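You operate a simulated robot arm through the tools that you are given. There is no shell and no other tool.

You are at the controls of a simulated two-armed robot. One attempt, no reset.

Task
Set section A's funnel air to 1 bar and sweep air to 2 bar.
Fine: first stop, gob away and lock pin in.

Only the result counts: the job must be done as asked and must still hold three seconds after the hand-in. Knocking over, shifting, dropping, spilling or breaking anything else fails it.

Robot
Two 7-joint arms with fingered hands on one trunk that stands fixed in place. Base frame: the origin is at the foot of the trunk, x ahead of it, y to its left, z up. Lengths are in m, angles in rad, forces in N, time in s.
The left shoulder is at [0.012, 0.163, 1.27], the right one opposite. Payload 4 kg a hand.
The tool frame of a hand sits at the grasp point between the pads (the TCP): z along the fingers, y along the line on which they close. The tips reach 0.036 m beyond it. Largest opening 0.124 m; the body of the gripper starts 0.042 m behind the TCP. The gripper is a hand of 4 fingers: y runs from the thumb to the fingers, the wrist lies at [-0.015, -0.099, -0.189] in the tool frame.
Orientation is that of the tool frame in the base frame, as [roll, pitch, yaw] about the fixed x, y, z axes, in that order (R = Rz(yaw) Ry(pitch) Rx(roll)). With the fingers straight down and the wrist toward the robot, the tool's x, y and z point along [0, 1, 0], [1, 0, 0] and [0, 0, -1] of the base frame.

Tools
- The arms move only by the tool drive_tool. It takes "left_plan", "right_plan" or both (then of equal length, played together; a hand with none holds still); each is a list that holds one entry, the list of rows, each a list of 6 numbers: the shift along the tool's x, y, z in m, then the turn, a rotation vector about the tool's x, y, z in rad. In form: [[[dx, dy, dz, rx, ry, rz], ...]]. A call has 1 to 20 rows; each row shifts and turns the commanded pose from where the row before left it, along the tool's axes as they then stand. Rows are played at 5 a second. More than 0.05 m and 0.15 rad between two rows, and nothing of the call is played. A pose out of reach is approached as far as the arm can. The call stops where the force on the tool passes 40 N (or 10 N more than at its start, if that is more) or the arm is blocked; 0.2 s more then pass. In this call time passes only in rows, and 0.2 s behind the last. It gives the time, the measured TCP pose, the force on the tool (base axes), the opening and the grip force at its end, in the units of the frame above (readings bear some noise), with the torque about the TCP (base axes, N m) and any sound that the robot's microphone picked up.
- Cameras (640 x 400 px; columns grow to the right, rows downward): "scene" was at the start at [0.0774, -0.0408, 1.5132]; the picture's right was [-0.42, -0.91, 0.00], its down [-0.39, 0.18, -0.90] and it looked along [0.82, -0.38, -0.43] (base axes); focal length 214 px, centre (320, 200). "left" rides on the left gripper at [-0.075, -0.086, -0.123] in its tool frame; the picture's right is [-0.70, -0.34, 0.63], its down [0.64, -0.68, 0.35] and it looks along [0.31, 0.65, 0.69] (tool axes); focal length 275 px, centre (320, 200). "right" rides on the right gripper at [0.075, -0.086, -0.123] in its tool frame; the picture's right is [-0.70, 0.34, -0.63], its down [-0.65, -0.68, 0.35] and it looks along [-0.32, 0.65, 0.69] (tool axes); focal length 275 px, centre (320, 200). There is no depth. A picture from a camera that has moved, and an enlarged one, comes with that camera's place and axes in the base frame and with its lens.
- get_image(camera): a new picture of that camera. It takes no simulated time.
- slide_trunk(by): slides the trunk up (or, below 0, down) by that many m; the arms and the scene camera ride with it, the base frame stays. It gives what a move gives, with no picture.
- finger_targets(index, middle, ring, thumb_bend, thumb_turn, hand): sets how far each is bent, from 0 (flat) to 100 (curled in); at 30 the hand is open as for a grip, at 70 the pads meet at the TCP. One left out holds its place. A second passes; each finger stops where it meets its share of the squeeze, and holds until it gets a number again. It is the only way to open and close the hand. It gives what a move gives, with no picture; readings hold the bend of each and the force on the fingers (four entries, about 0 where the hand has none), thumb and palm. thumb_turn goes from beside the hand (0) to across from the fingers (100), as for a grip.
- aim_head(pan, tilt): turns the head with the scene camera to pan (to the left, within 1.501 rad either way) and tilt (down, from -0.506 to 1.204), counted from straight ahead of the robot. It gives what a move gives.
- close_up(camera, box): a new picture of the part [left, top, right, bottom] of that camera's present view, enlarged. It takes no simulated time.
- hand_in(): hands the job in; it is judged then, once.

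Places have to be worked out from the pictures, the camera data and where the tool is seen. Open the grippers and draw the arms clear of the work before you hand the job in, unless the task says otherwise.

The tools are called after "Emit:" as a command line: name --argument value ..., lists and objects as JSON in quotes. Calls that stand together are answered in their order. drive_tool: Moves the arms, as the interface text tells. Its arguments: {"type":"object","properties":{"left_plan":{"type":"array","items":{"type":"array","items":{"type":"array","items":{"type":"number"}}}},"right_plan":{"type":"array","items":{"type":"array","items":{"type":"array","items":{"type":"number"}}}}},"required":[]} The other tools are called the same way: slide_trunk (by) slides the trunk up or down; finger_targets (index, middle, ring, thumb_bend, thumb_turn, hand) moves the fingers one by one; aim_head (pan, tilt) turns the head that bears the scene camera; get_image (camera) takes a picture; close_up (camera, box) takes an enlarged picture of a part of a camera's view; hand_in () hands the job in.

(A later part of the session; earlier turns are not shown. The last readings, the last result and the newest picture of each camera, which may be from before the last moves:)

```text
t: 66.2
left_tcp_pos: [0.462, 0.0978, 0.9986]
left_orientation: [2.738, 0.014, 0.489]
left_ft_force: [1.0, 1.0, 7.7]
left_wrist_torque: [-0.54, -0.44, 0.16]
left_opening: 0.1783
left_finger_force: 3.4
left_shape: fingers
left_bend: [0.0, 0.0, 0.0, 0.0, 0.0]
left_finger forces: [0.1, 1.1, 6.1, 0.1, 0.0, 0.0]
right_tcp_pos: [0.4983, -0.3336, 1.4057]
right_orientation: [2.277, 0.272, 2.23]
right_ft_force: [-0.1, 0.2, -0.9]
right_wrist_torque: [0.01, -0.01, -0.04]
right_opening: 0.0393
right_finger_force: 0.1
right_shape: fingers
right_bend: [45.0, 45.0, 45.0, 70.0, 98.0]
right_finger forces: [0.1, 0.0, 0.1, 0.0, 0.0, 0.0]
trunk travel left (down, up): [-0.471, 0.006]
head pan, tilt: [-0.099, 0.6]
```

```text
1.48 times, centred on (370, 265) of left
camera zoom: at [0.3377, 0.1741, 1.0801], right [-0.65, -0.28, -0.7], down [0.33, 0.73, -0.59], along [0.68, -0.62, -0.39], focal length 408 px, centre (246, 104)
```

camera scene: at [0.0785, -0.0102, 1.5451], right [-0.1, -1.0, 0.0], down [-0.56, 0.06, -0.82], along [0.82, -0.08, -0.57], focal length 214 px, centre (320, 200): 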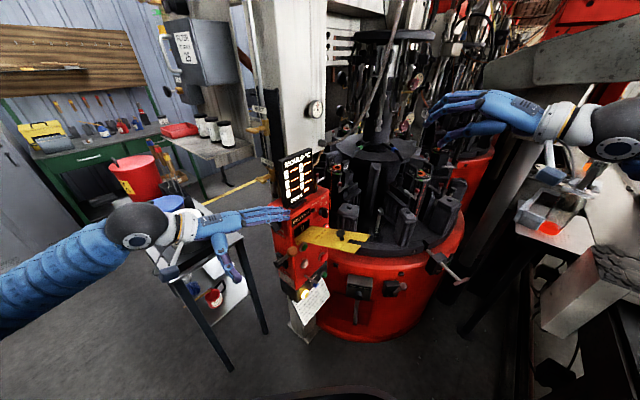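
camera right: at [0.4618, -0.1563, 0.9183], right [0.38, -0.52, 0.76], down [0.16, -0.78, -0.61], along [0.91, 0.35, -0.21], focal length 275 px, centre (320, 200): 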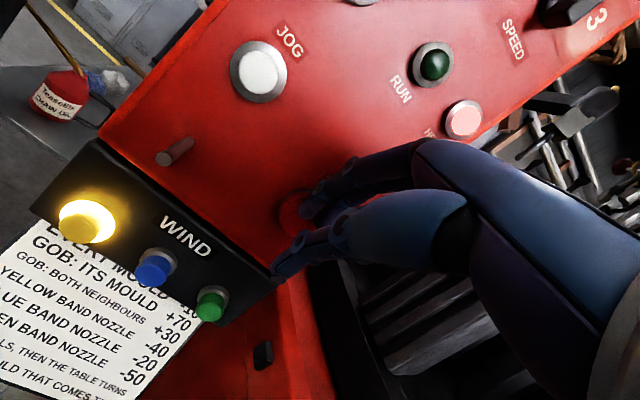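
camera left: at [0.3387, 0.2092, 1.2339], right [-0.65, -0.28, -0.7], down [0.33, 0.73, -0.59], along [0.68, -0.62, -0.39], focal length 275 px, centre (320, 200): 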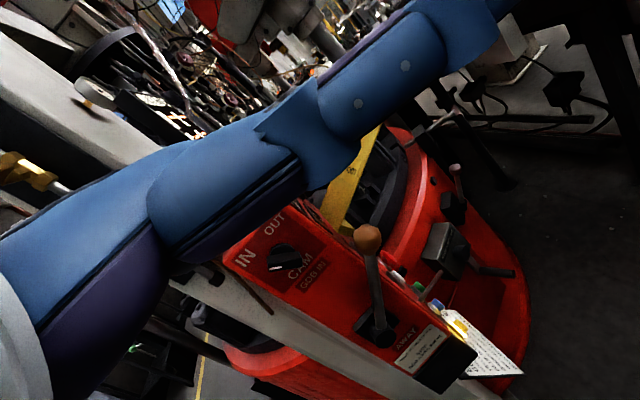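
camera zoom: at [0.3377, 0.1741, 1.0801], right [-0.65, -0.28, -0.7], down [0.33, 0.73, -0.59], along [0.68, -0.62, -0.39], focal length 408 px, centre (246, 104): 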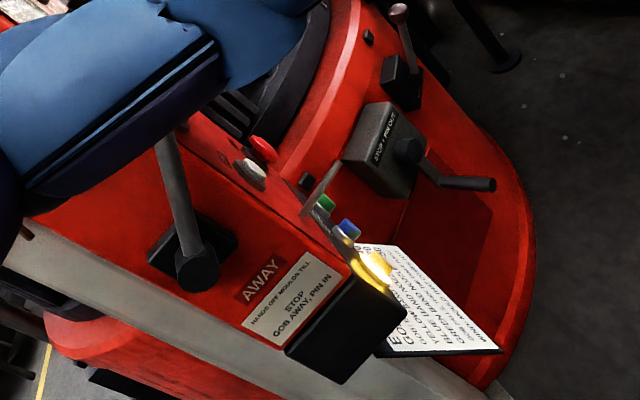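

The lock-out plate has swung lower in the picture – my fingertips may be touching its root corner. Stopping to inspect closely.

Emit:
close_up --camera "scene" --box '[255, 190, 325, 260]'

Emit:
get_image --camera "right"

Emit:
get_image --camera "scene"

```text
5.71 times, centred on (290, 225) of scene
camera zoom: at [0.078, -0.0102, 1.5452], right [-0.1, -1.0, 0.0], down [-0.56, 0.06, -0.83], along [0.82, -0.08, -0.56], focal length 1226 px, centre (491, 57)
```

zoom: 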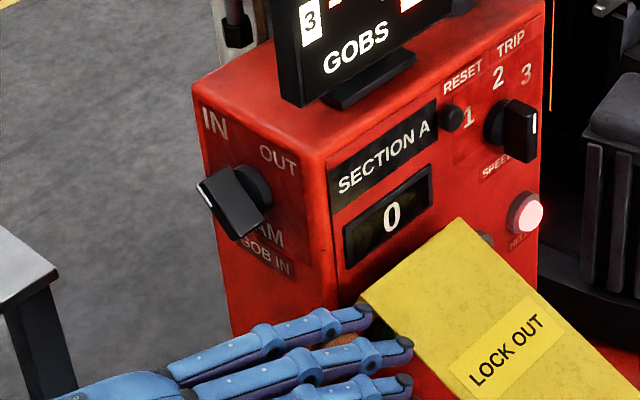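

```text
taken
camera right: at [0.336, -0.3638, 1.3978], right [0.09, -0.55, 0.83], down [0.36, -0.76, -0.54], along [0.93, 0.35, 0.13], focal length 275 px, centre (320, 200)
```

right: 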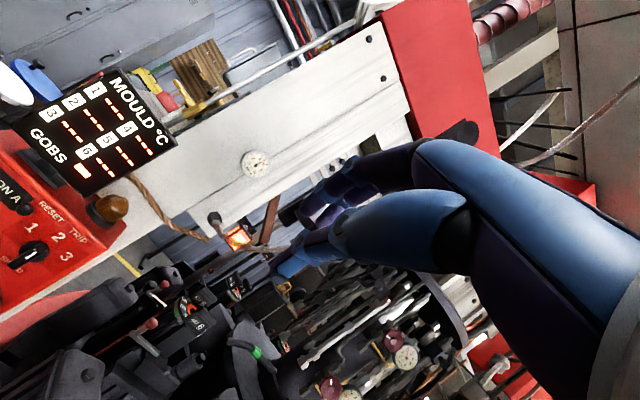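

```text
taken
camera scene: at [0.078, -0.0102, 1.5452], right [-0.1, -1.0, 0.0], down [-0.56, 0.06, -0.83], along [0.82, -0.08, -0.56], focal length 214 px, centre (320, 200)
```

scene: 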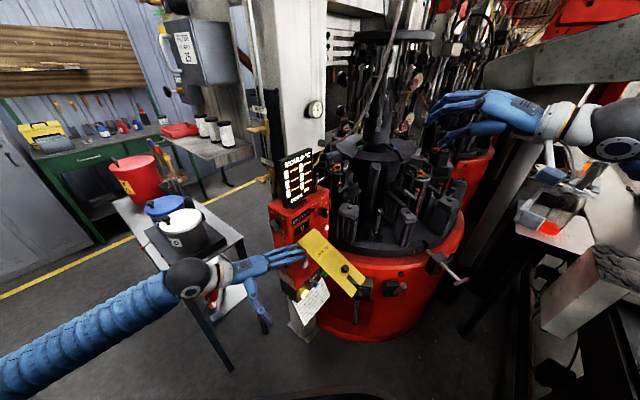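

The fingertips overlapped the flap's left edge and pushed it down; the lever hasn't moved yet. I lift, retract the fingers ~3 cm leftward, and centre them over the ball before continuing. I'll restore the flap afterwards.

Emit:
drive_tool --left_plan '[[[0, -0.0198, -0.0301, 0, 0, 0], [0.0288, 0, 0, 0, 0, 0]]]'

Emit:
close_up --camera "scene" --box '[235, 190, 345, 300]'

Emit:
close_up --camera "left" --box '[220, 130, 520, 400]'

```text
t: 66.8
left_tcp_pos: [0.4735, 0.1379, 1.0157]
left_orientation: [2.742, 0.017, 0.492]
left_ft_force: [0.3, 1.2, 0.6]
left_wrist_torque: [-0.2, -0.11, -0.01]
left_opening: 0.1784
left_finger_force: 0.6
left_shape: fingers
left_bend: [0.0, 0.0, 0.0, 0.0, 0.0]
left_finger forces: [0.0, 1.2, 0.1, 0.0, 0.1, 0.1]
right_tcp_pos: [0.5013, -0.3341, 1.4028]
right_orientation: [2.279, 0.272, 2.231]
right_ft_force: [0.2, -0.1, 0.1]
right_wrist_torque: [0.01, 0.01, 0.01]
right_opening: 0.0395
right_finger_force: 0.0
right_shape: fingers
right_bend: [45.0, 45.0, 45.0, 70.0, 98.0]
right_finger forces: [0.0, 0.0, 0.0, 0.0, 0.0, 0.1]
trunk travel left (down, up): [-0.471, 0.006]
head pan, tilt: [-0.099, 0.6]
```

```text
3.64 times, centred on (290, 245) of scene
camera zoom: at [0.08, -0.0107, 1.545], right [-0.1, -1.0, 0.0], down [-0.56, 0.06, -0.82], along [0.82, -0.08, -0.57], focal length 780 px, centre (429, 36)
```

zoom: 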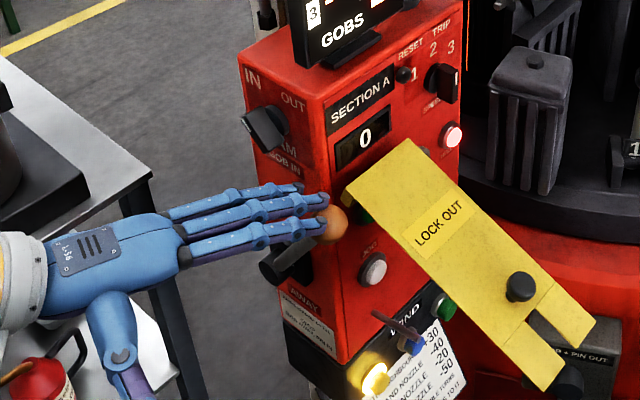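

```text
1.48 times, centred on (370, 265) of left
camera zoom: at [0.3492, 0.2143, 1.0981], right [-0.65, -0.28, -0.7], down [0.33, 0.73, -0.59], along [0.68, -0.62, -0.39], focal length 408 px, centre (246, 104)
```

zoom: 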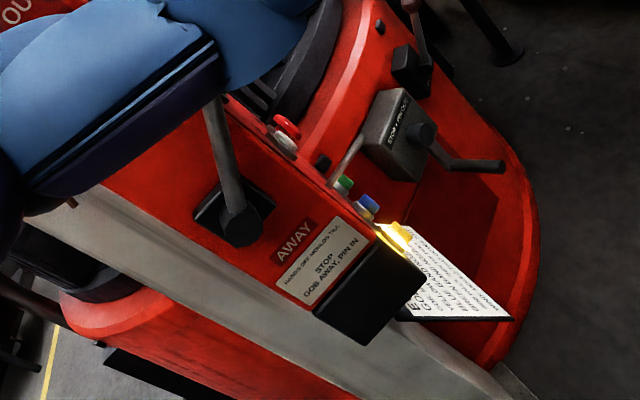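

Now the middle and index tips are right at the ball. I lift slightly, advance ~1.5 cm over the ball, then push down along the arc for the first part.

Emit:
drive_tool --left_plan '[[[0, 0.0047, -0.011, 0, 0, 0], [0, 0.0128, 0.0055, 0, 0, 0], [-0.008, -0.0025, 0.0168, 0, 0, 0], [-0.011, -0.0035, 0.0168, 0, 0, 0]]]'

Emit:
close_up --camera "scene" --box '[235, 190, 345, 300]'

Emit:
close_up --camera "left" --box '[220, 130, 520, 400]'

```text
t: 67.8
left_tcp_pos: [0.4671, 0.1095, 0.9964]
left_orientation: [2.739, 0.015, 0.489]
left_ft_force: [-0.8, 1.9, 7.8]
left_wrist_torque: [-0.78, -0.59, 0.04]
left_opening: 0.1785
left_finger_force: 4.2
left_shape: fingers
left_bend: [0.0, 0.0, 0.0, 0.0, 0.0]
left_finger forces: [0.0, 7.2, 0.6, 0.0, 0.0, 0.0]
right_tcp_pos: [0.4997, -0.3336, 1.4043]
right_orientation: [2.278, 0.273, 2.228]
right_ft_force: [0.2, -0.6, -0.2]
right_wrist_torque: [0.01, 0.0, 0.03]
right_opening: 0.0395
right_finger_force: 0.2
right_shape: fingers
right_bend: [45.0, 45.0, 45.0, 70.0, 98.0]
right_finger forces: [0.1, 0.0, 0.0, 0.0, 0.0, 0.1]
trunk travel left (down, up): [-0.471, 0.006]
head pan, tilt: [-0.099, 0.6]
```

```text
3.64 times, centred on (290, 245) of scene
camera zoom: at [0.0783, -0.0104, 1.5452], right [-0.1, -1.0, 0.0], down [-0.56, 0.06, -0.82], along [0.82, -0.08, -0.57], focal length 780 px, centre (429, 36)
```

zoom: 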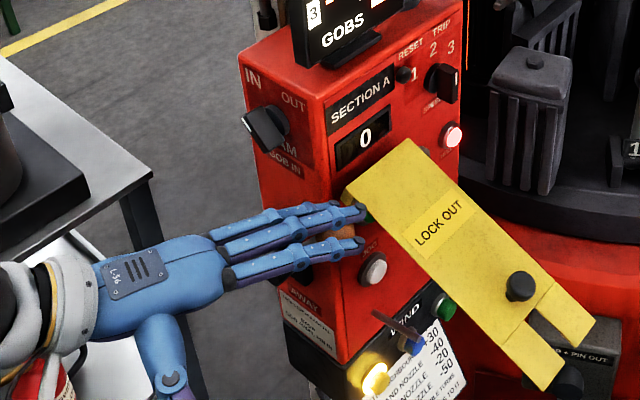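

```text
1.48 times, centred on (370, 265) of left
camera zoom: at [0.3428, 0.1858, 1.0773], right [-0.65, -0.28, -0.7], down [0.33, 0.73, -0.59], along [0.68, -0.62, -0.39], focal length 408 px, centre (246, 104)
```

zoom: 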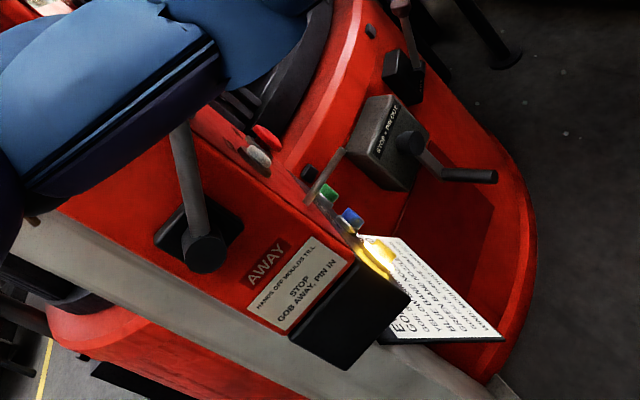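

The fingers are pressing on the ball with 7 N and the lever has not moved yet. Pushing a little further along the arc.

Emit:
drive_tool --left_plan '[[[-0.007, -0.0028, 0.015, 0, 0, 0], [-0.0108, -0.0028, 0.0151, 0, 0, 0]]]'

Emit:
close_up --camera "scene" --box '[235, 190, 345, 300]'

Emit:
close_up --camera "left" --box '[220, 130, 520, 400]'

```text
t: 68.4
left_tcp_pos: [0.4534, 0.0943, 0.9672]
left_orientation: [2.741, 0.016, 0.489]
left_ft_force: [-4.5, -1.6, 9.4]
left_wrist_torque: [-0.71, -0.87, -0.62]
left_opening: 0.1784
left_finger_force: 5.1
left_shape: fingers
left_bend: [0.0, 0.0, 0.0, 0.0, 0.0]
left_finger forces: [0.1, 10.5, 0.0, 0.1, 0.0, 0.0]
right_tcp_pos: [0.498, -0.3345, 1.4036]
right_orientation: [2.279, 0.274, 2.227]
right_ft_force: [-1.5, 0.4, 0.1]
right_wrist_torque: [0.01, -0.04, 0.0]
right_opening: 0.039
right_finger_force: 0.2
right_shape: fingers
right_bend: [45.0, 45.0, 45.0, 70.0, 98.0]
right_finger forces: [0.0, 0.1, 0.0, 0.0, 0.0, 0.1]
trunk travel left (down, up): [-0.471, 0.006]
head pan, tilt: [-0.099, 0.6]
```

```text
3.64 times, centred on (290, 245) of scene
camera zoom: at [0.0775, -0.0109, 1.5452], right [-0.1, -1.0, 0.0], down [-0.56, 0.06, -0.83], along [0.82, -0.08, -0.56], focal length 780 px, centre (429, 36)
```

zoom: 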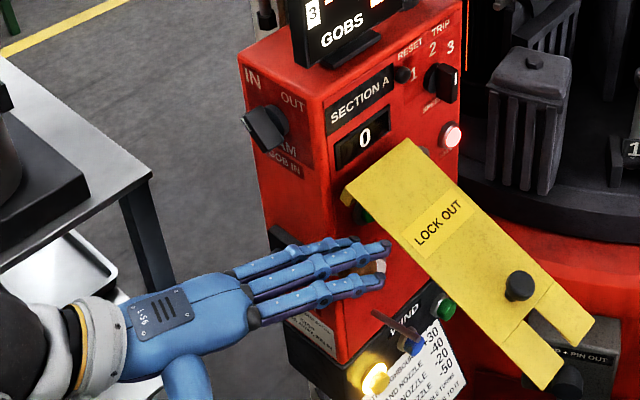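

```text
1.48 times, centred on (370, 265) of left
camera zoom: at [0.3287, 0.1701, 1.0486], right [-0.65, -0.28, -0.7], down [0.33, 0.73, -0.59], along [0.68, -0.62, -0.39], focal length 408 px, centre (246, 104)
```

zoom: 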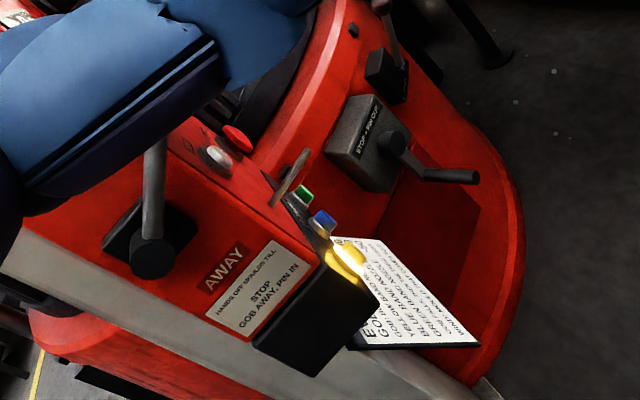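

The lever is now rotating (about 20° so far). Following the arc further down.

Emit:
drive_tool --left_plan '[[[-0.009, -0.0053, 0.0173, 0, 0, 0], [-0.007, -0.0053, 0.0173, 0, 0, 0], [-0.005, -0.0053, 0.0173, 0, 0, 0]]]'

Emit:
close_up --camera "scene" --box '[235, 190, 345, 300]'

Emit:
close_up --camera "left" --box '[220, 130, 520, 400]'

```text
t: 69.2
left_tcp_pos: [0.4374, 0.0821, 0.913]
left_orientation: [2.743, 0.016, 0.491]
left_ft_force: [0.7, -0.2, -0.4]
left_wrist_torque: [0.0, -0.03, 0.03]
left_opening: 0.1781
left_finger_force: 0.0
left_shape: fingers
left_bend: [0.0, 0.0, 0.0, 0.0, 0.0]
left_finger forces: [0.0, 0.1, 0.0, 0.1, 0.0, 0.0]
right_tcp_pos: [0.5007, -0.332, 1.4044]
right_orientation: [2.278, 0.273, 2.229]
right_ft_force: [0.8, -0.5, -0.5]
right_wrist_torque: [0.0, 0.0, 0.03]
right_opening: 0.0395
right_finger_force: 0.0
right_shape: fingers
right_bend: [45.0, 45.0, 45.0, 70.0, 98.0]
right_finger forces: [0.0, 0.1, 0.0, 0.1, 0.0, 0.0]
trunk travel left (down, up): [-0.471, 0.006]
head pan, tilt: [-0.099, 0.6]
```

```text
3.64 times, centred on (290, 245) of scene
camera zoom: at [0.0792, -0.0096, 1.545], right [-0.1, -1.0, 0.0], down [-0.56, 0.06, -0.82], along [0.82, -0.08, -0.57], focal length 780 px, centre (429, 36)
```

zoom: 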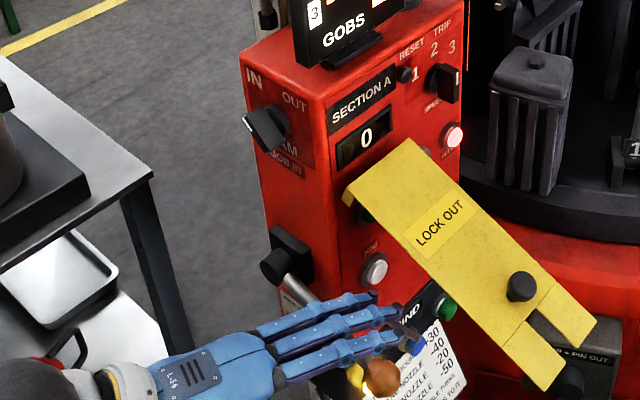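

```text
1.48 times, centred on (370, 265) of left
camera zoom: at [0.3135, 0.1577, 0.9944], right [-0.65, -0.28, -0.7], down [0.33, 0.74, -0.59], along [0.68, -0.62, -0.39], focal length 408 px, centre (246, 104)
```

zoom: 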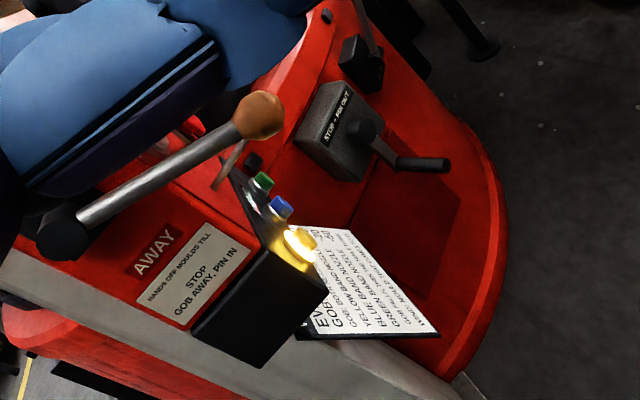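

The lever snapped over by itself: ball now at ≈ [0.491, -0.003, 0.884] and no contact force. I'll press gently once more from above to make sure it is fully at its AWAY end.

Emit:
drive_tool --left_plan '[[[0, -0.0091, 0.0215, 0, 0, 0], [0, -0.0091, 0.0215, 0, 0, 0], [0, -0.0091, 0.0215, 0, 0, 0]]]'

Emit:
close_up --camera "scene" --box '[235, 210, 345, 320]'

Emit:
close_up --camera "left" --box '[220, 130, 520, 400]'

```text
t: 70.0
left_tcp_pos: [0.4367, 0.0808, 0.844]
left_orientation: [2.74, 0.016, 0.49]
left_ft_force: [-1.2, 0.1, 3.5]
left_wrist_torque: [-0.24, -0.28, 0.02]
left_opening: 0.1781
left_finger_force: 1.2
left_shape: fingers
left_bend: [0.0, 0.0, 0.0, 0.0, 0.0]
left_finger forces: [0.0, 1.1, 1.4, 0.0, 0.0, 0.2]
right_tcp_pos: [0.5004, -0.334, 1.4038]
right_orientation: [2.278, 0.273, 2.229]
right_ft_force: [0.9, -0.4, -0.7]
right_wrist_torque: [-0.01, 0.0, 0.0]
right_opening: 0.0399
right_finger_force: 0.0
right_shape: fingers
right_bend: [45.0, 45.0, 45.0, 70.0, 98.0]
right_finger forces: [0.0, 0.0, 0.1, 0.1, 0.0, 0.0]
trunk travel left (down, up): [-0.471, 0.006]
head pan, tilt: [-0.099, 0.6]
```

```text
3.64 times, centred on (290, 265) of scene
camera zoom: at [0.0781, -0.0104, 1.5452], right [-0.1, -1.0, 0.0], down [-0.56, 0.06, -0.82], along [0.82, -0.08, -0.57], focal length 780 px, centre (429, -36)
```

zoom: 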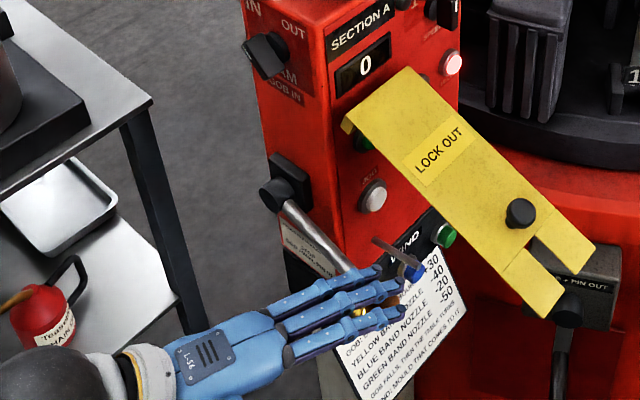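

```text
1.48 times, centred on (370, 265) of left
camera zoom: at [0.3118, 0.1571, 0.9246], right [-0.65, -0.28, -0.7], down [0.33, 0.73, -0.6], along [0.68, -0.62, -0.39], focal length 408 px, centre (246, 104)
```

zoom: 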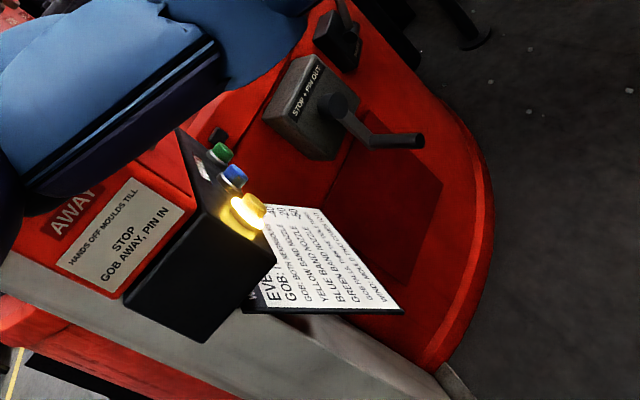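

Contact with 3.5 N on the ball. A small further push to see whether it is at a hard stop.

Emit:
drive_tool --left_plan '[[[0, -0.0047, 0.011, 0, 0, 0]]]'

Emit:
drive_tool --left_plan '[[[0, -0.0047, 0.011, 0, 0, 0]]]'

Emit:
close_up --camera "scene" --box '[235, 210, 345, 320]'

```text
t: 70.4
left_tcp_pos: [0.4357, 0.0805, 0.8345]
left_orientation: [2.737, 0.014, 0.49]
left_ft_force: [-0.7, 3.5, 15.0]
left_wrist_torque: [-1.43, -1.12, 0.16]
left_opening: 0.1786
left_finger_force: 7.0
left_shape: fingers
left_bend: [0.0, 0.0, 0.0, 0.0, 0.0]
left_finger forces: [0.0, 6.3, 6.7, 0.0, 0.0, 0.0]
right_tcp_pos: [0.4991, -0.3322, 1.4051]
right_orientation: [2.278, 0.272, 2.232]
right_ft_force: [-0.1, -0.5, 0.0]
right_wrist_torque: [0.03, -0.03, 0.01]
right_opening: 0.0392
right_finger_force: 0.0
right_shape: fingers
right_bend: [45.0, 45.0, 45.0, 70.0, 98.0]
right_finger forces: [0.0, 0.0, 0.0, 0.0, 0.1, 0.0]
trunk travel left (down, up): [-0.471, 0.006]
head pan, tilt: [-0.099, 0.6]
```

```text
t: 70.8
left_tcp_pos: [0.4343, 0.0793, 0.8221]
left_orientation: [2.735, 0.013, 0.491]
left_ft_force: [-3.2, 9.2, 28.8]
left_wrist_torque: [-2.82, -2.19, 0.33]
left_opening: 0.1786
left_finger_force: 13.1
left_shape: fingers
left_bend: [0.0, 0.0, 0.0, 0.0, 0.0]
left_finger forces: [0.1, 13.9, 12.9, 0.0, 0.0, 0.1]
right_tcp_pos: [0.4979, -0.3326, 1.4057]
right_orientation: [2.276, 0.274, 2.228]
right_ft_force: [0.7, -0.8, -0.1]
right_wrist_torque: [0.0, -0.01, -0.01]
right_opening: 0.0393
right_finger_force: 0.0
right_shape: fingers
right_bend: [45.0, 45.0, 45.0, 70.0, 98.0]
right_finger forces: [0.1, 0.0, 0.0, 0.0, 0.0, 0.1]
trunk travel left (down, up): [-0.471, 0.006]
head pan, tilt: [-0.099, 0.6]
```

```text
3.64 times, centred on (290, 265) of scene
camera zoom: at [0.0761, -0.0091, 1.5455], right [-0.1, -1.0, 0.0], down [-0.56, 0.06, -0.83], along [0.82, -0.08, -0.56], focal length 780 px, centre (429, -36)
```

zoom: 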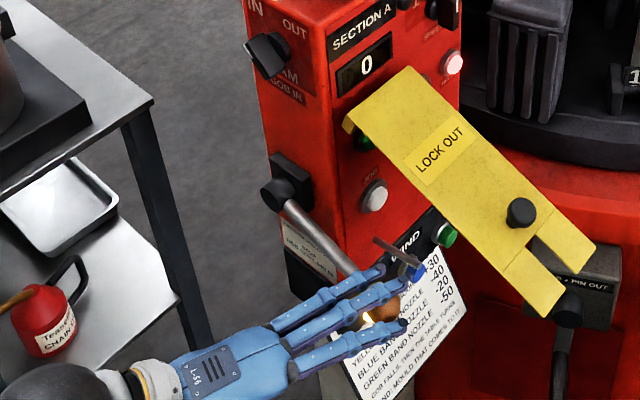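

Force rises steeply without motion: the lever is at its hard AWAY stop. Now I lift off, retract left, and raise the left hand clear.

Emit:
drive_tool --left_plan '[[[0, 0.0078, -0.0184, 0, 0, 0], [0, -0.0276, -0.0117, 0, 0, 0], [0, -0.0276, -0.0117, 0, 0, 0], [0, 0.0147, -0.0345, 0, 0, 0], [0, 0.0147, -0.0345, 0, 0, 0], [0, 0.0147, -0.0345, 0, 0, 0], [0, 0.0147, -0.0345, 0, 0, 0], [0, 0.0147, -0.0345, 0, 0, 0], [0, 0.0147, -0.0345, 0, 0, 0], [0, 0.0147, -0.0345, 0, 0, 0], [0, 0.0147, -0.0345, 0, 0, 0]]]'

Emit:
get_image --camera "scene"

Emit:
close_up --camera "scene" --box '[235, 190, 385, 320]'

Emit:
get_image --camera "left"

```text
t: 73.2
left_tcp_pos: [0.4484, 0.1377, 1.1279]
left_orientation: [2.741, 0.018, 0.489]
left_ft_force: [0.4, -1.1, 0.1]
left_wrist_torque: [0.01, 0.03, 0.01]
left_opening: 0.1787
left_finger_force: 0.1
left_shape: fingers
left_bend: [0.0, 0.0, 0.0, 0.0, 0.0]
left_finger forces: [0.0, 0.0, 0.1, 0.0, 0.1, 0.1]
left hand out of reach, approached as far as the arm can: row 8, 9, 10, 11
right_tcp_pos: [0.4999, -0.3327, 1.405]
right_orientation: [2.276, 0.273, 2.227]
right_ft_force: [0.1, 0.5, 0.4]
right_wrist_torque: [0.02, 0.02, 0.05]
right_opening: 0.0395
right_finger_force: 0.1
right_shape: fingers
right_bend: [45.0, 45.0, 45.0, 70.0, 98.0]
right_finger forces: [0.1, 0.0, 0.0, 0.0, 0.0, 0.0]
trunk travel left (down, up): [-0.471, 0.006]
head pan, tilt: [-0.099, 0.6]
```

```text
taken
camera scene: at [0.079, -0.0108, 1.5451], right [-0.1, -1.0, 0.0], down [-0.56, 0.06, -0.82], along [0.82, -0.08, -0.57], focal length 214 px, centre (320, 200)
```

scene: 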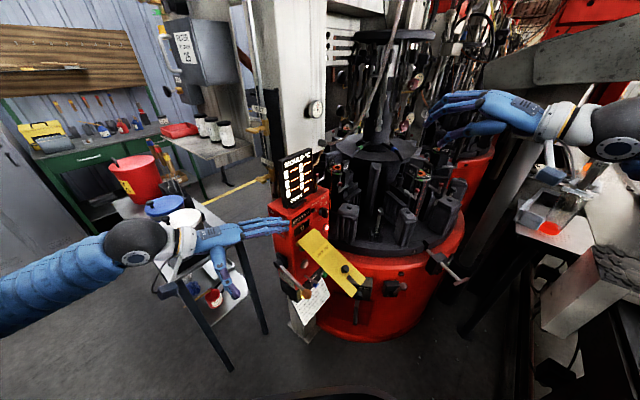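

```text
3.08 times, centred on (310, 255) of scene
camera zoom: at [0.079, -0.0108, 1.5451], right [-0.1, -1.0, 0.0], down [-0.56, 0.06, -0.82], along [0.82, -0.08, -0.57], focal length 660 px, centre (351, 31)
```

zoom: 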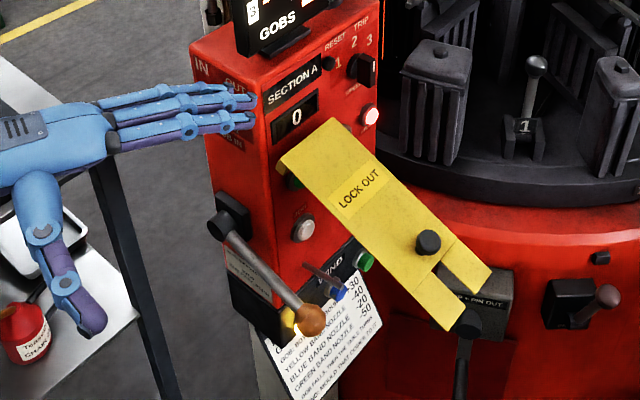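

```text
taken
camera left: at [0.324, 0.2132, 1.2099], right [-0.66, -0.28, -0.7], down [0.33, 0.73, -0.6], along [0.68, -0.62, -0.39], focal length 275 px, centre (320, 200)
```

left: 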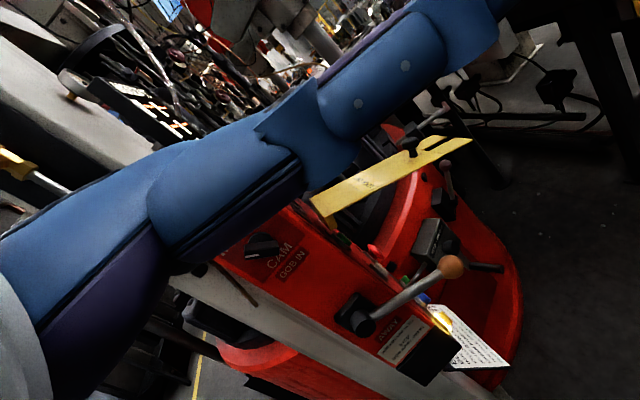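

The lever rests in AWAY. Now look at the flap and its knob from both cameras to locate it.

Emit:
close_up --camera "left" --box '[290, 90, 510, 240]'

Emit:
close_up --camera "scene" --box '[290, 220, 370, 300]'

```text
2.67 times, centred on (400, 165) of left
camera zoom: at [0.324, 0.2132, 1.2099], right [-0.66, -0.28, -0.7], down [0.33, 0.73, -0.6], along [0.68, -0.62, -0.39], focal length 734 px, centre (107, 293)
```

zoom: 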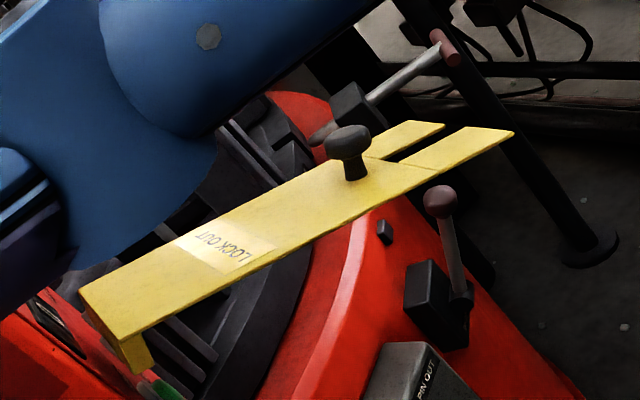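

```text
5.00 times, centred on (330, 260) of scene
camera zoom: at [0.079, -0.0108, 1.5451], right [-0.1, -1.0, 0.0], down [-0.56, 0.06, -0.82], along [0.82, -0.08, -0.57], focal length 1072 px, centre (270, -100)
```

zoom: 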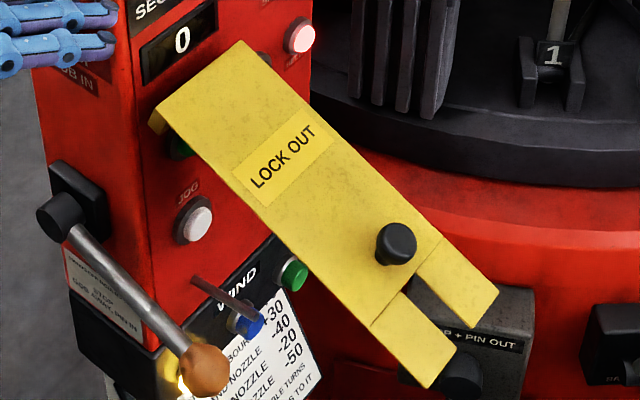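

Knob top is at ≈ [0.476, -0.123, 1.022], so the flap sits about 38° lower than originally. I'll slip the flat left fingers under it (farther out than the lever ball) and lift it back. First, move back and down in free space.

Emit:
drive_tool --left_plan '[[[-0.0324, -0.0018, 0.0155, 0, 0, 0], [-0.0324, -0.0018, 0.0155, 0, 0, 0], [-0.0027, -0.0093, 0.0346, 0, 0, 0], [-0.0027, -0.0093, 0.0346, 0, 0, 0], [-0.0027, -0.0093, 0.0346, 0, 0, 0], [-0.0027, -0.0093, 0.0346, 0, 0, 0], [-0.0027, -0.0093, 0.0346, 0, 0, 0], [-0.0027, -0.0093, 0.0346, 0, 0, 0]]]'

Emit:
close_up --camera "scene" --box '[215, 190, 395, 340]'

Emit:
get_image --camera "left"

```text
t: 75.0
left_tcp_pos: [0.4412, 0.069, 0.8777]
left_orientation: [2.741, 0.016, 0.49]
left_ft_force: [-0.4, 0.6, 0.0]
left_wrist_torque: [0.0, 0.0, -0.02]
left_opening: 0.1786
left_finger_force: 0.2
left_shape: fingers
left_bend: [0.0, 0.0, 0.0, 0.0, 0.0]
left_finger forces: [0.0, 0.1, 0.0, 0.0, 0.0, 0.1]
left hand out of reach, approached as far as the arm can: row 1, 2
right_tcp_pos: [0.4999, -0.3328, 1.4053]
right_orientation: [2.277, 0.272, 2.229]
right_ft_force: [-0.3, 0.3, -0.3]
right_wrist_torque: [0.01, 0.01, -0.01]
right_opening: 0.0393
right_finger_force: 0.1
right_shape: fingers
right_bend: [45.0, 45.0, 45.0, 70.0, 98.0]
right_finger forces: [0.1, 0.0, 0.1, 0.0, 0.0, 0.1]
trunk travel left (down, up): [-0.471, 0.006]
head pan, tilt: [-0.099, 0.6]
```

```text
2.67 times, centred on (305, 265) of scene
camera zoom: at [0.0784, -0.0101, 1.5451], right [-0.1, -1.0, 0.0], down [-0.56, 0.06, -0.82], along [0.82, -0.08, -0.57], focal length 572 px, centre (360, 27)
```

zoom: 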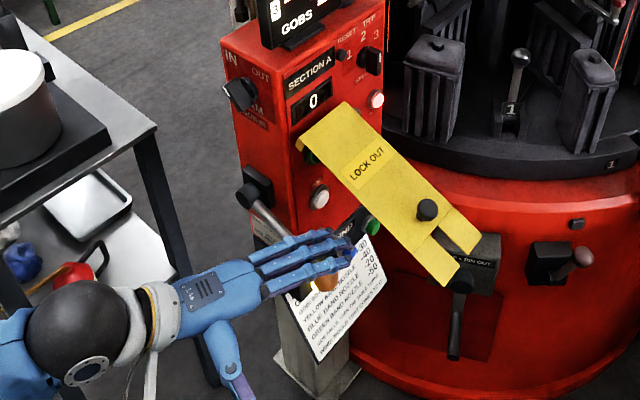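

```text
taken
camera left: at [0.3167, 0.1456, 0.9596], right [-0.65, -0.28, -0.7], down [0.33, 0.73, -0.59], along [0.68, -0.62, -0.39], focal length 275 px, centre (320, 200)
```

left: 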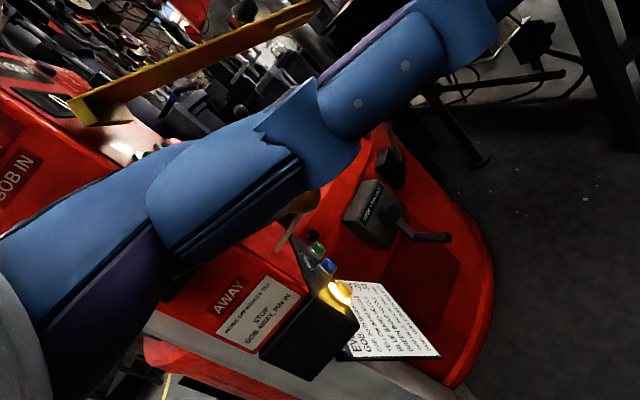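

The hand is above the lever ball again (no contact). Shifting it outward (toward the robot) so it's clear of the ball and beside the flap's underside.

Emit:
drive_tool --left_plan '[[[-0.0286, 0.0074, 0.0032, 0, 0, 0], [-0.0286, 0.0074, 0.0032, 0, 0, 0]]]'

Emit:
close_up --camera "scene" --box '[215, 190, 395, 340]'

Emit:
get_image --camera "left"

```text
t: 75.6
left_tcp_pos: [0.3977, 0.0265, 0.8788]
left_orientation: [2.741, 0.016, 0.492]
left_ft_force: [0.3, 0.5, 0.0]
left_wrist_torque: [-0.03, -0.01, -0.01]
left_opening: 0.178
left_finger_force: 0.1
left_shape: fingers
left_bend: [0.0, 0.0, 0.0, 0.0, 0.0]
left_finger forces: [0.1, 0.0, 0.1, 0.0, 0.1, 0.0]
right_tcp_pos: [0.5, -0.3349, 1.4041]
right_orientation: [2.277, 0.273, 2.231]
right_ft_force: [-1.3, 0.1, -0.4]
right_wrist_torque: [-0.01, 0.02, 0.01]
right_opening: 0.0395
right_finger_force: 0.0
right_shape: fingers
right_bend: [45.0, 45.0, 45.0, 70.0, 98.0]
right_finger forces: [0.1, 0.0, 0.0, 0.1, 0.0, 0.1]
trunk travel left (down, up): [-0.471, 0.006]
head pan, tilt: [-0.099, 0.6]
```

```text
2.67 times, centred on (305, 265) of scene
camera zoom: at [0.0783, -0.0107, 1.5451], right [-0.1, -1.0, 0.0], down [-0.56, 0.06, -0.82], along [0.82, -0.08, -0.57], focal length 572 px, centre (360, 27)
```

zoom: 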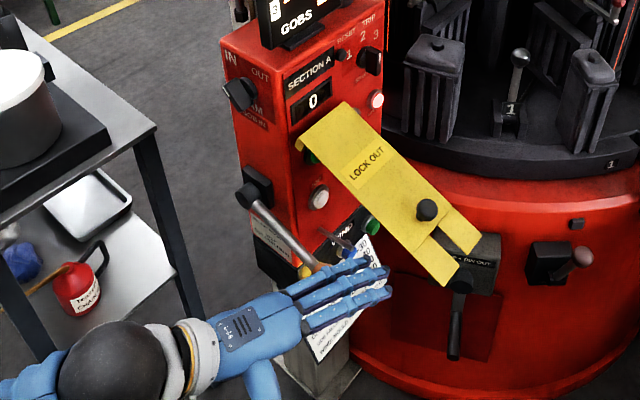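

```text
taken
camera left: at [0.2727, 0.1026, 0.9606], right [-0.65, -0.28, -0.7], down [0.33, 0.73, -0.59], along [0.68, -0.62, -0.39], focal length 275 px, centre (320, 200)
```

left: 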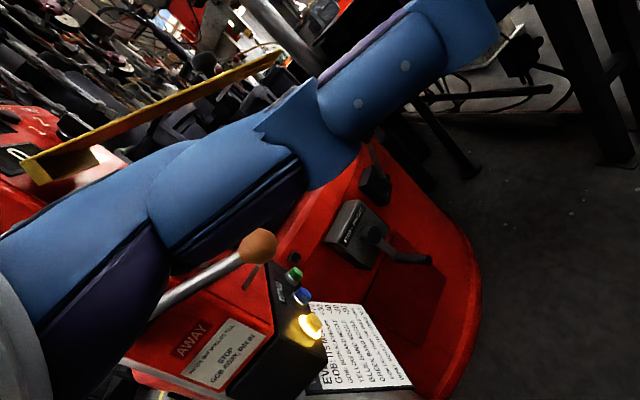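

In reach and contact-free. Now slide the fingers under the outer part of the flap.

Emit:
drive_tool --left_plan '[[[-0.0063, 0.0294, 0.0125, 0, 0, 0], [-0.0063, 0.0294, 0.0125, 0, 0, 0], [-0.0063, 0.0294, 0.0125, 0, 0, 0]]]'

Emit:
close_up --camera "scene" --box '[215, 190, 395, 340]'

Emit:
get_image --camera "left"

```text
t: 76.4
left_tcp_pos: [0.4271, -0.0679, 0.8789]
left_orientation: [2.741, 0.014, 0.493]
left_ft_force: [-0.4, -0.1, 0.9]
left_wrist_torque: [0.04, 0.0, 0.0]
left_opening: 0.1784
left_finger_force: 0.1
left_shape: fingers
left_bend: [0.0, 0.0, 0.0, 0.0, 0.0]
left_finger forces: [0.1, 0.0, 0.0, 0.0, 0.0, 0.1]
right_tcp_pos: [0.5003, -0.3344, 1.403]
right_orientation: [2.276, 0.273, 2.227]
right_ft_force: [-0.2, -0.1, 0.4]
right_wrist_torque: [0.02, 0.01, 0.01]
right_opening: 0.0393
right_finger_force: 0.0
right_shape: fingers
right_bend: [45.0, 45.0, 45.0, 70.0, 98.0]
right_finger forces: [0.0, 0.0, 0.1, 0.0, 0.0, 0.0]
trunk travel left (down, up): [-0.471, 0.006]
head pan, tilt: [-0.099, 0.6]
```

```text
2.67 times, centred on (305, 265) of scene
camera zoom: at [0.0791, -0.0113, 1.5451], right [-0.1, -1.0, 0.0], down [-0.56, 0.06, -0.82], along [0.82, -0.08, -0.57], focal length 572 px, centre (360, 27)
```

zoom: 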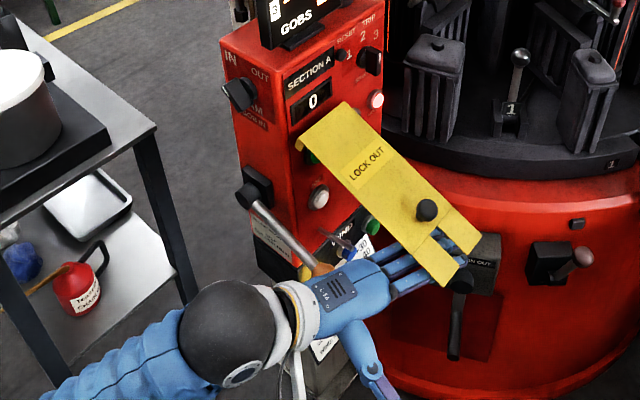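

```text
taken
camera left: at [0.3023, 0.0074, 0.9614], right [-0.65, -0.28, -0.7], down [0.33, 0.73, -0.59], along [0.68, -0.62, -0.39], focal length 275 px, centre (320, 200)
```

left: 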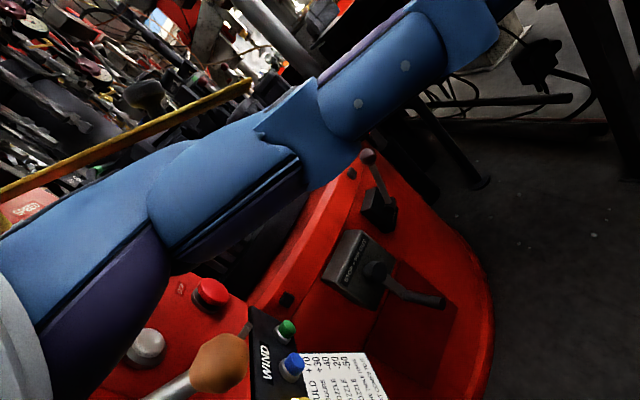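

The fingers are under the prongs. Lifting straight up gently.

Emit:
drive_tool --left_plan '[[[0, 0.0098, -0.023, 0, 0, 0], [0, 0.0098, -0.023, 0, 0, 0], [0, 0.0098, -0.023, 0, 0, 0], [0, 0.0098, -0.023, 0, 0, 0]]]'

Emit:
close_up --camera "scene" --box '[215, 190, 395, 340]'

Emit:
get_image --camera "left"

```text
t: 77.4
left_tcp_pos: [0.428, -0.0679, 0.9776]
left_orientation: [2.742, 0.017, 0.49]
left_ft_force: [1.2, -0.4, -1.6]
left_wrist_torque: [0.05, 0.02, 0.03]
left_opening: 0.1782
left_finger_force: 0.4
left_shape: fingers
left_bend: [0.0, 0.0, 0.0, 0.0, 0.0]
left_finger forces: [0.0, 1.1, 0.0, 0.1, 0.1, 0.0]
right_tcp_pos: [0.5003, -0.3332, 1.4028]
right_orientation: [2.277, 0.271, 2.229]
right_ft_force: [0.0, 0.1, -0.4]
right_wrist_torque: [0.01, 0.02, -0.05]
right_opening: 0.0395
right_finger_force: 0.0
right_shape: fingers
right_bend: [45.0, 45.0, 45.0, 70.0, 98.0]
right_finger forces: [0.0, 0.1, 0.0, 0.0, 0.1, 0.0]
trunk travel left (down, up): [-0.471, 0.006]
head pan, tilt: [-0.099, 0.6]
```

```text
2.67 times, centred on (305, 265) of scene
camera zoom: at [0.0789, -0.0109, 1.5451], right [-0.1, -1.0, 0.0], down [-0.56, 0.06, -0.82], along [0.82, -0.08, -0.57], focal length 572 px, centre (360, 27)
```

zoom: 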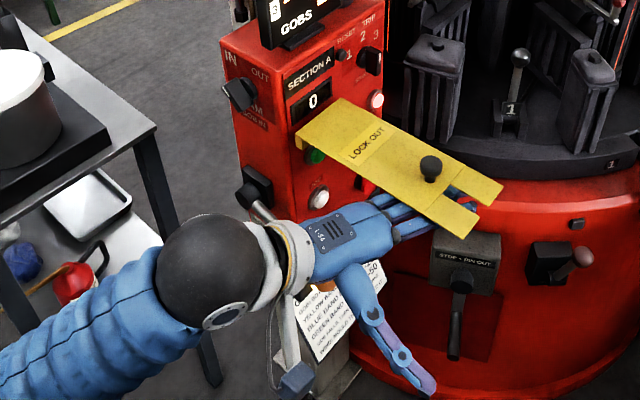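

```text
taken
camera left: at [0.3024, 0.0084, 1.0595], right [-0.65, -0.28, -0.7], down [0.33, 0.73, -0.6], along [0.68, -0.62, -0.39], focal length 275 px, centre (320, 200)
```

left: 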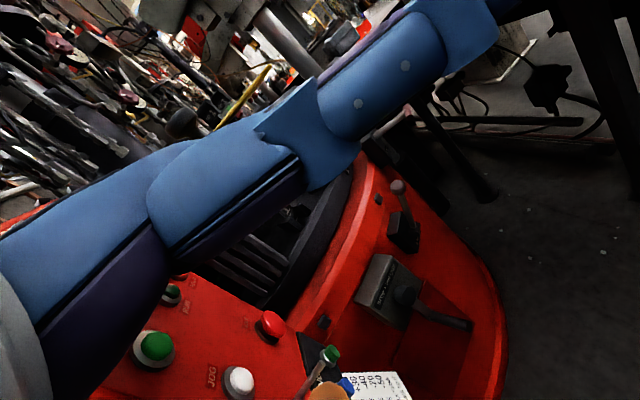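

The flap follows with only ~1.6 N. Lifting further.

Emit:
drive_tool --left_plan '[[[0, 0.0098, -0.023, 0, 0, 0], [0, 0.0098, -0.023, 0, 0, 0], [0, 0.0098, -0.023, 0, 0, 0]]]'

Emit:
close_up --camera "scene" --box '[215, 190, 395, 340]'

```text
t: 78.2
left_tcp_pos: [0.4294, -0.0669, 1.0538]
left_orientation: [2.738, 0.015, 0.491]
left_ft_force: [-0.7, 0.2, -0.5]
left_wrist_torque: [0.01, 0.03, -0.01]
left_opening: 0.1784
left_finger_force: 0.1
left_shape: fingers
left_bend: [0.0, 0.0, 0.0, 0.0, 0.0]
left_finger forces: [0.0, 0.0, 0.5, 0.0, 0.0, 0.1]
right_tcp_pos: [0.4996, -0.3348, 1.405]
right_orientation: [2.278, 0.273, 2.229]
right_ft_force: [-0.2, 0.1, 0.0]
right_wrist_torque: [-0.01, -0.03, -0.01]
right_opening: 0.0393
right_finger_force: 0.1
right_shape: fingers
right_bend: [45.0, 45.0, 45.0, 70.0, 98.0]
right_finger forces: [0.0, 0.0, 0.0, 0.1, 0.0, 0.1]
trunk travel left (down, up): [-0.471, 0.006]
head pan, tilt: [-0.099, 0.6]
```

```text
2.67 times, centred on (305, 265) of scene
camera zoom: at [0.0788, -0.0107, 1.5452], right [-0.1, -1.0, 0.0], down [-0.56, 0.06, -0.82], along [0.82, -0.08, -0.57], focal length 572 px, centre (360, 27)
```

zoom: 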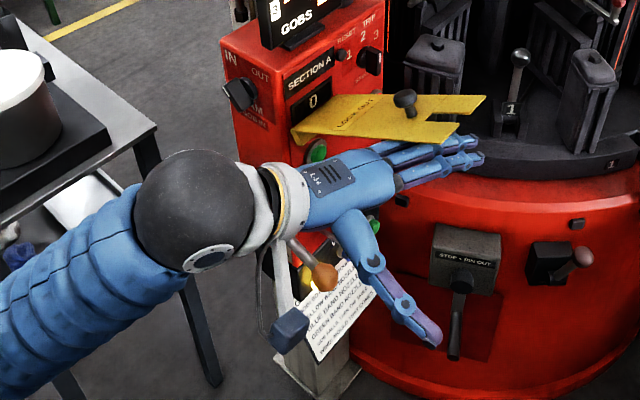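

The flap is now slightly above its original angle (knob ~2 cm high). Lower the fingers a little to see if it stays or follows.

Emit:
drive_tool --left_plan '[[[0, -0.0078, 0.0184, 0, 0, 0], [0, -0.0078, 0.0184, 0, 0, 0]]]'

Emit:
close_up --camera "scene" --box '[215, 190, 395, 340]'

```text
t: 78.8
left_tcp_pos: [0.4281, -0.0675, 1.0141]
left_orientation: [2.74, 0.018, 0.487]
left_ft_force: [-0.5, 0.7, -0.6]
left_wrist_torque: [0.0, 0.01, 0.01]
left_opening: 0.1783
left_finger_force: 0.0
left_shape: fingers
left_bend: [0.0, 0.0, 0.0, 0.0, 0.0]
left_finger forces: [0.0, 0.1, 0.0, 0.0, 0.0, 0.1]
right_tcp_pos: [0.5006, -0.3344, 1.4037]
right_orientation: [2.277, 0.272, 2.228]
right_ft_force: [1.0, 0.6, -0.4]
right_wrist_torque: [-0.03, 0.02, -0.01]
right_opening: 0.0393
right_finger_force: 0.1
right_shape: fingers
right_bend: [45.0, 45.0, 45.0, 70.0, 98.0]
right_finger forces: [0.0, 0.0, 0.0, 0.0, 0.1, 0.0]
trunk travel left (down, up): [-0.471, 0.006]
head pan, tilt: [-0.099, 0.6]
```

```text
2.67 times, centred on (305, 265) of scene
camera zoom: at [0.0785, -0.0106, 1.5451], right [-0.1, -1.0, 0.0], down [-0.56, 0.06, -0.82], along [0.82, -0.08, -0.57], focal length 572 px, centre (360, 27)
```

zoom: 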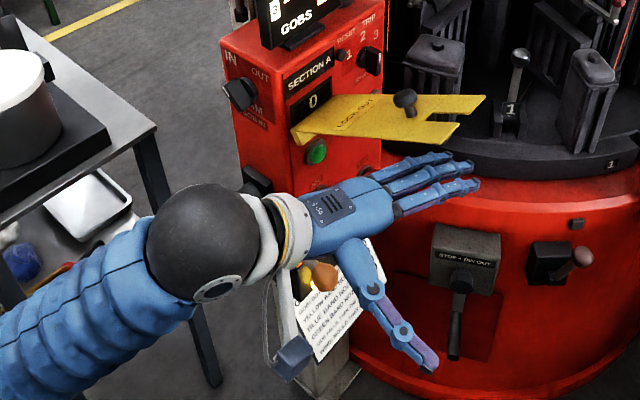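

The flap stays where it is put (friction). It's about 4° above its original angle; I'll fine-correct it later with the right hand. Now withdraw the left hand: down, back left, then up to a parking position.

Emit:
drive_tool --left_plan '[[[0, -0.013, 0.0307, 0, 0, 0], [0, -0.013, 0.0307, 0, 0, 0], [0, -0.013, 0.0307, 0, 0, 0], [0, -0.0307, -0.013, 0, 0, 0], [0, -0.0307, -0.013, 0, 0, 0], [0, -0.0307, -0.013, 0, 0, 0], [0.0187, -0.0326, -0.0138, 0, 0, 0], [0.0187, -0.0326, -0.0138, 0, 0, 0], [0.0187, -0.0326, -0.0138, 0, 0, 0], [0, 0.013, -0.0307, 0, 0, 0], [0, 0.013, -0.0307, 0, 0, 0], [0, 0.013, -0.0307, 0, 0, 0], [0, 0.013, -0.0307, 0, 0, 0]]]'

Emit:
get_image --camera "scene"

Emit:
close_up --camera "scene" --box '[215, 190, 395, 340]'

```text
t: 81.6
left_tcp_pos: [0.417, 0.1473, 1.0258]
left_orientation: [2.739, 0.019, 0.487]
left_ft_force: [-0.5, 0.0, -0.1]
left_wrist_torque: [-0.02, -0.01, -0.03]
left_opening: 0.1785
left_finger_force: 0.0
left_shape: fingers
left_bend: [0.0, 0.0, 0.0, 0.0, 0.0]
left_finger forces: [0.0, 0.0, 0.1, 0.1, 0.0, 0.1]
left hand out of reach, approached as far as the arm can: row 11, 12, 13
right_tcp_pos: [0.4998, -0.3342, 1.4034]
right_orientation: [2.277, 0.272, 2.228]
right_ft_force: [0.3, 0.5, -1.0]
right_wrist_torque: [0.0, -0.02, -0.01]
right_opening: 0.0393
right_finger_force: 0.0
right_shape: fingers
right_bend: [45.0, 45.0, 45.0, 70.0, 98.0]
right_finger forces: [0.0, 0.0, 0.0, 0.0, 0.1, 0.0]
trunk travel left (down, up): [-0.471, 0.006]
head pan, tilt: [-0.099, 0.6]
```

```text
taken
camera scene: at [0.0787, -0.0108, 1.5452], right [-0.1, -1.0, 0.0], down [-0.56, 0.06, -0.82], along [0.82, -0.08, -0.57], focal length 214 px, centre (320, 200)
```

scene: 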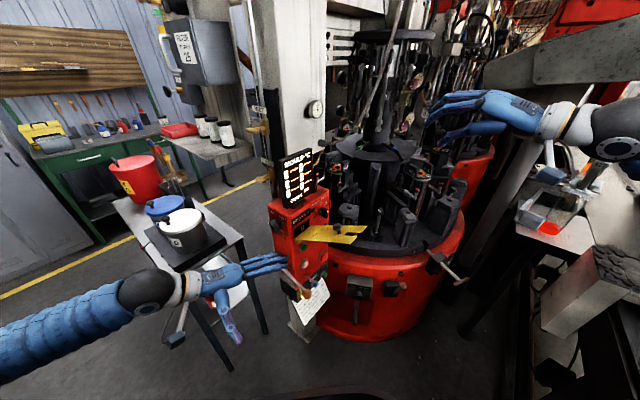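

```text
2.67 times, centred on (305, 265) of scene
camera zoom: at [0.0787, -0.0108, 1.5452], right [-0.1, -1.0, 0.0], down [-0.56, 0.06, -0.82], along [0.82, -0.08, -0.57], focal length 572 px, centre (360, 27)
```

zoom: 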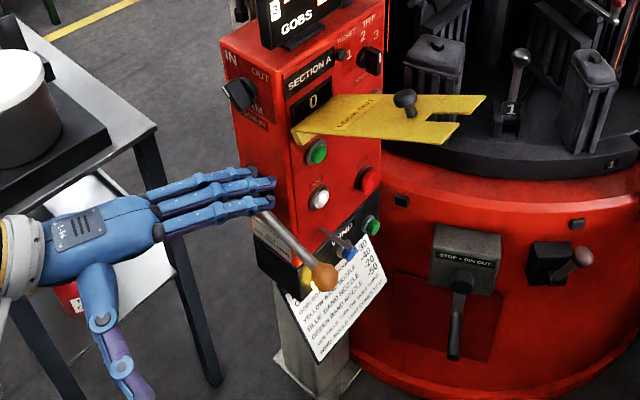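

Lever is AWAY, the flap is up. I compare the flap with its original appearance using the same crop as earlier.

Emit:
close_up --camera "scene" --box '[190, 150, 350, 310]'

Emit:
get_image --camera "left"

```text
2.50 times, centred on (270, 230) of scene
camera zoom: at [0.0787, -0.0108, 1.5452], right [-0.1, -1.0, 0.0], down [-0.56, 0.06, -0.82], along [0.82, -0.08, -0.57], focal length 536 px, centre (445, 125)
```

zoom: 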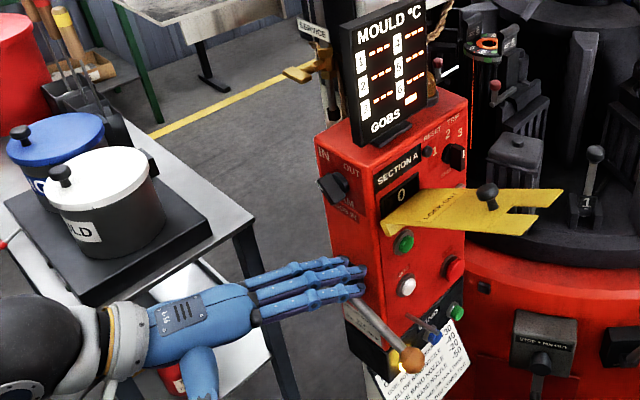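

```text
taken
camera left: at [0.2927, 0.2235, 1.1073], right [-0.66, -0.28, -0.7], down [0.33, 0.73, -0.6], along [0.68, -0.62, -0.39], focal length 275 px, centre (320, 200)
```

left: 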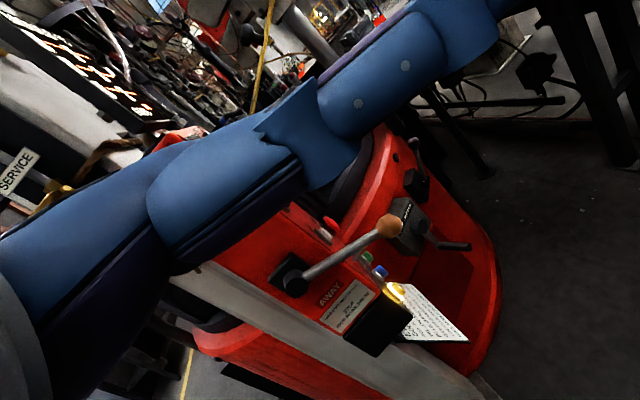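

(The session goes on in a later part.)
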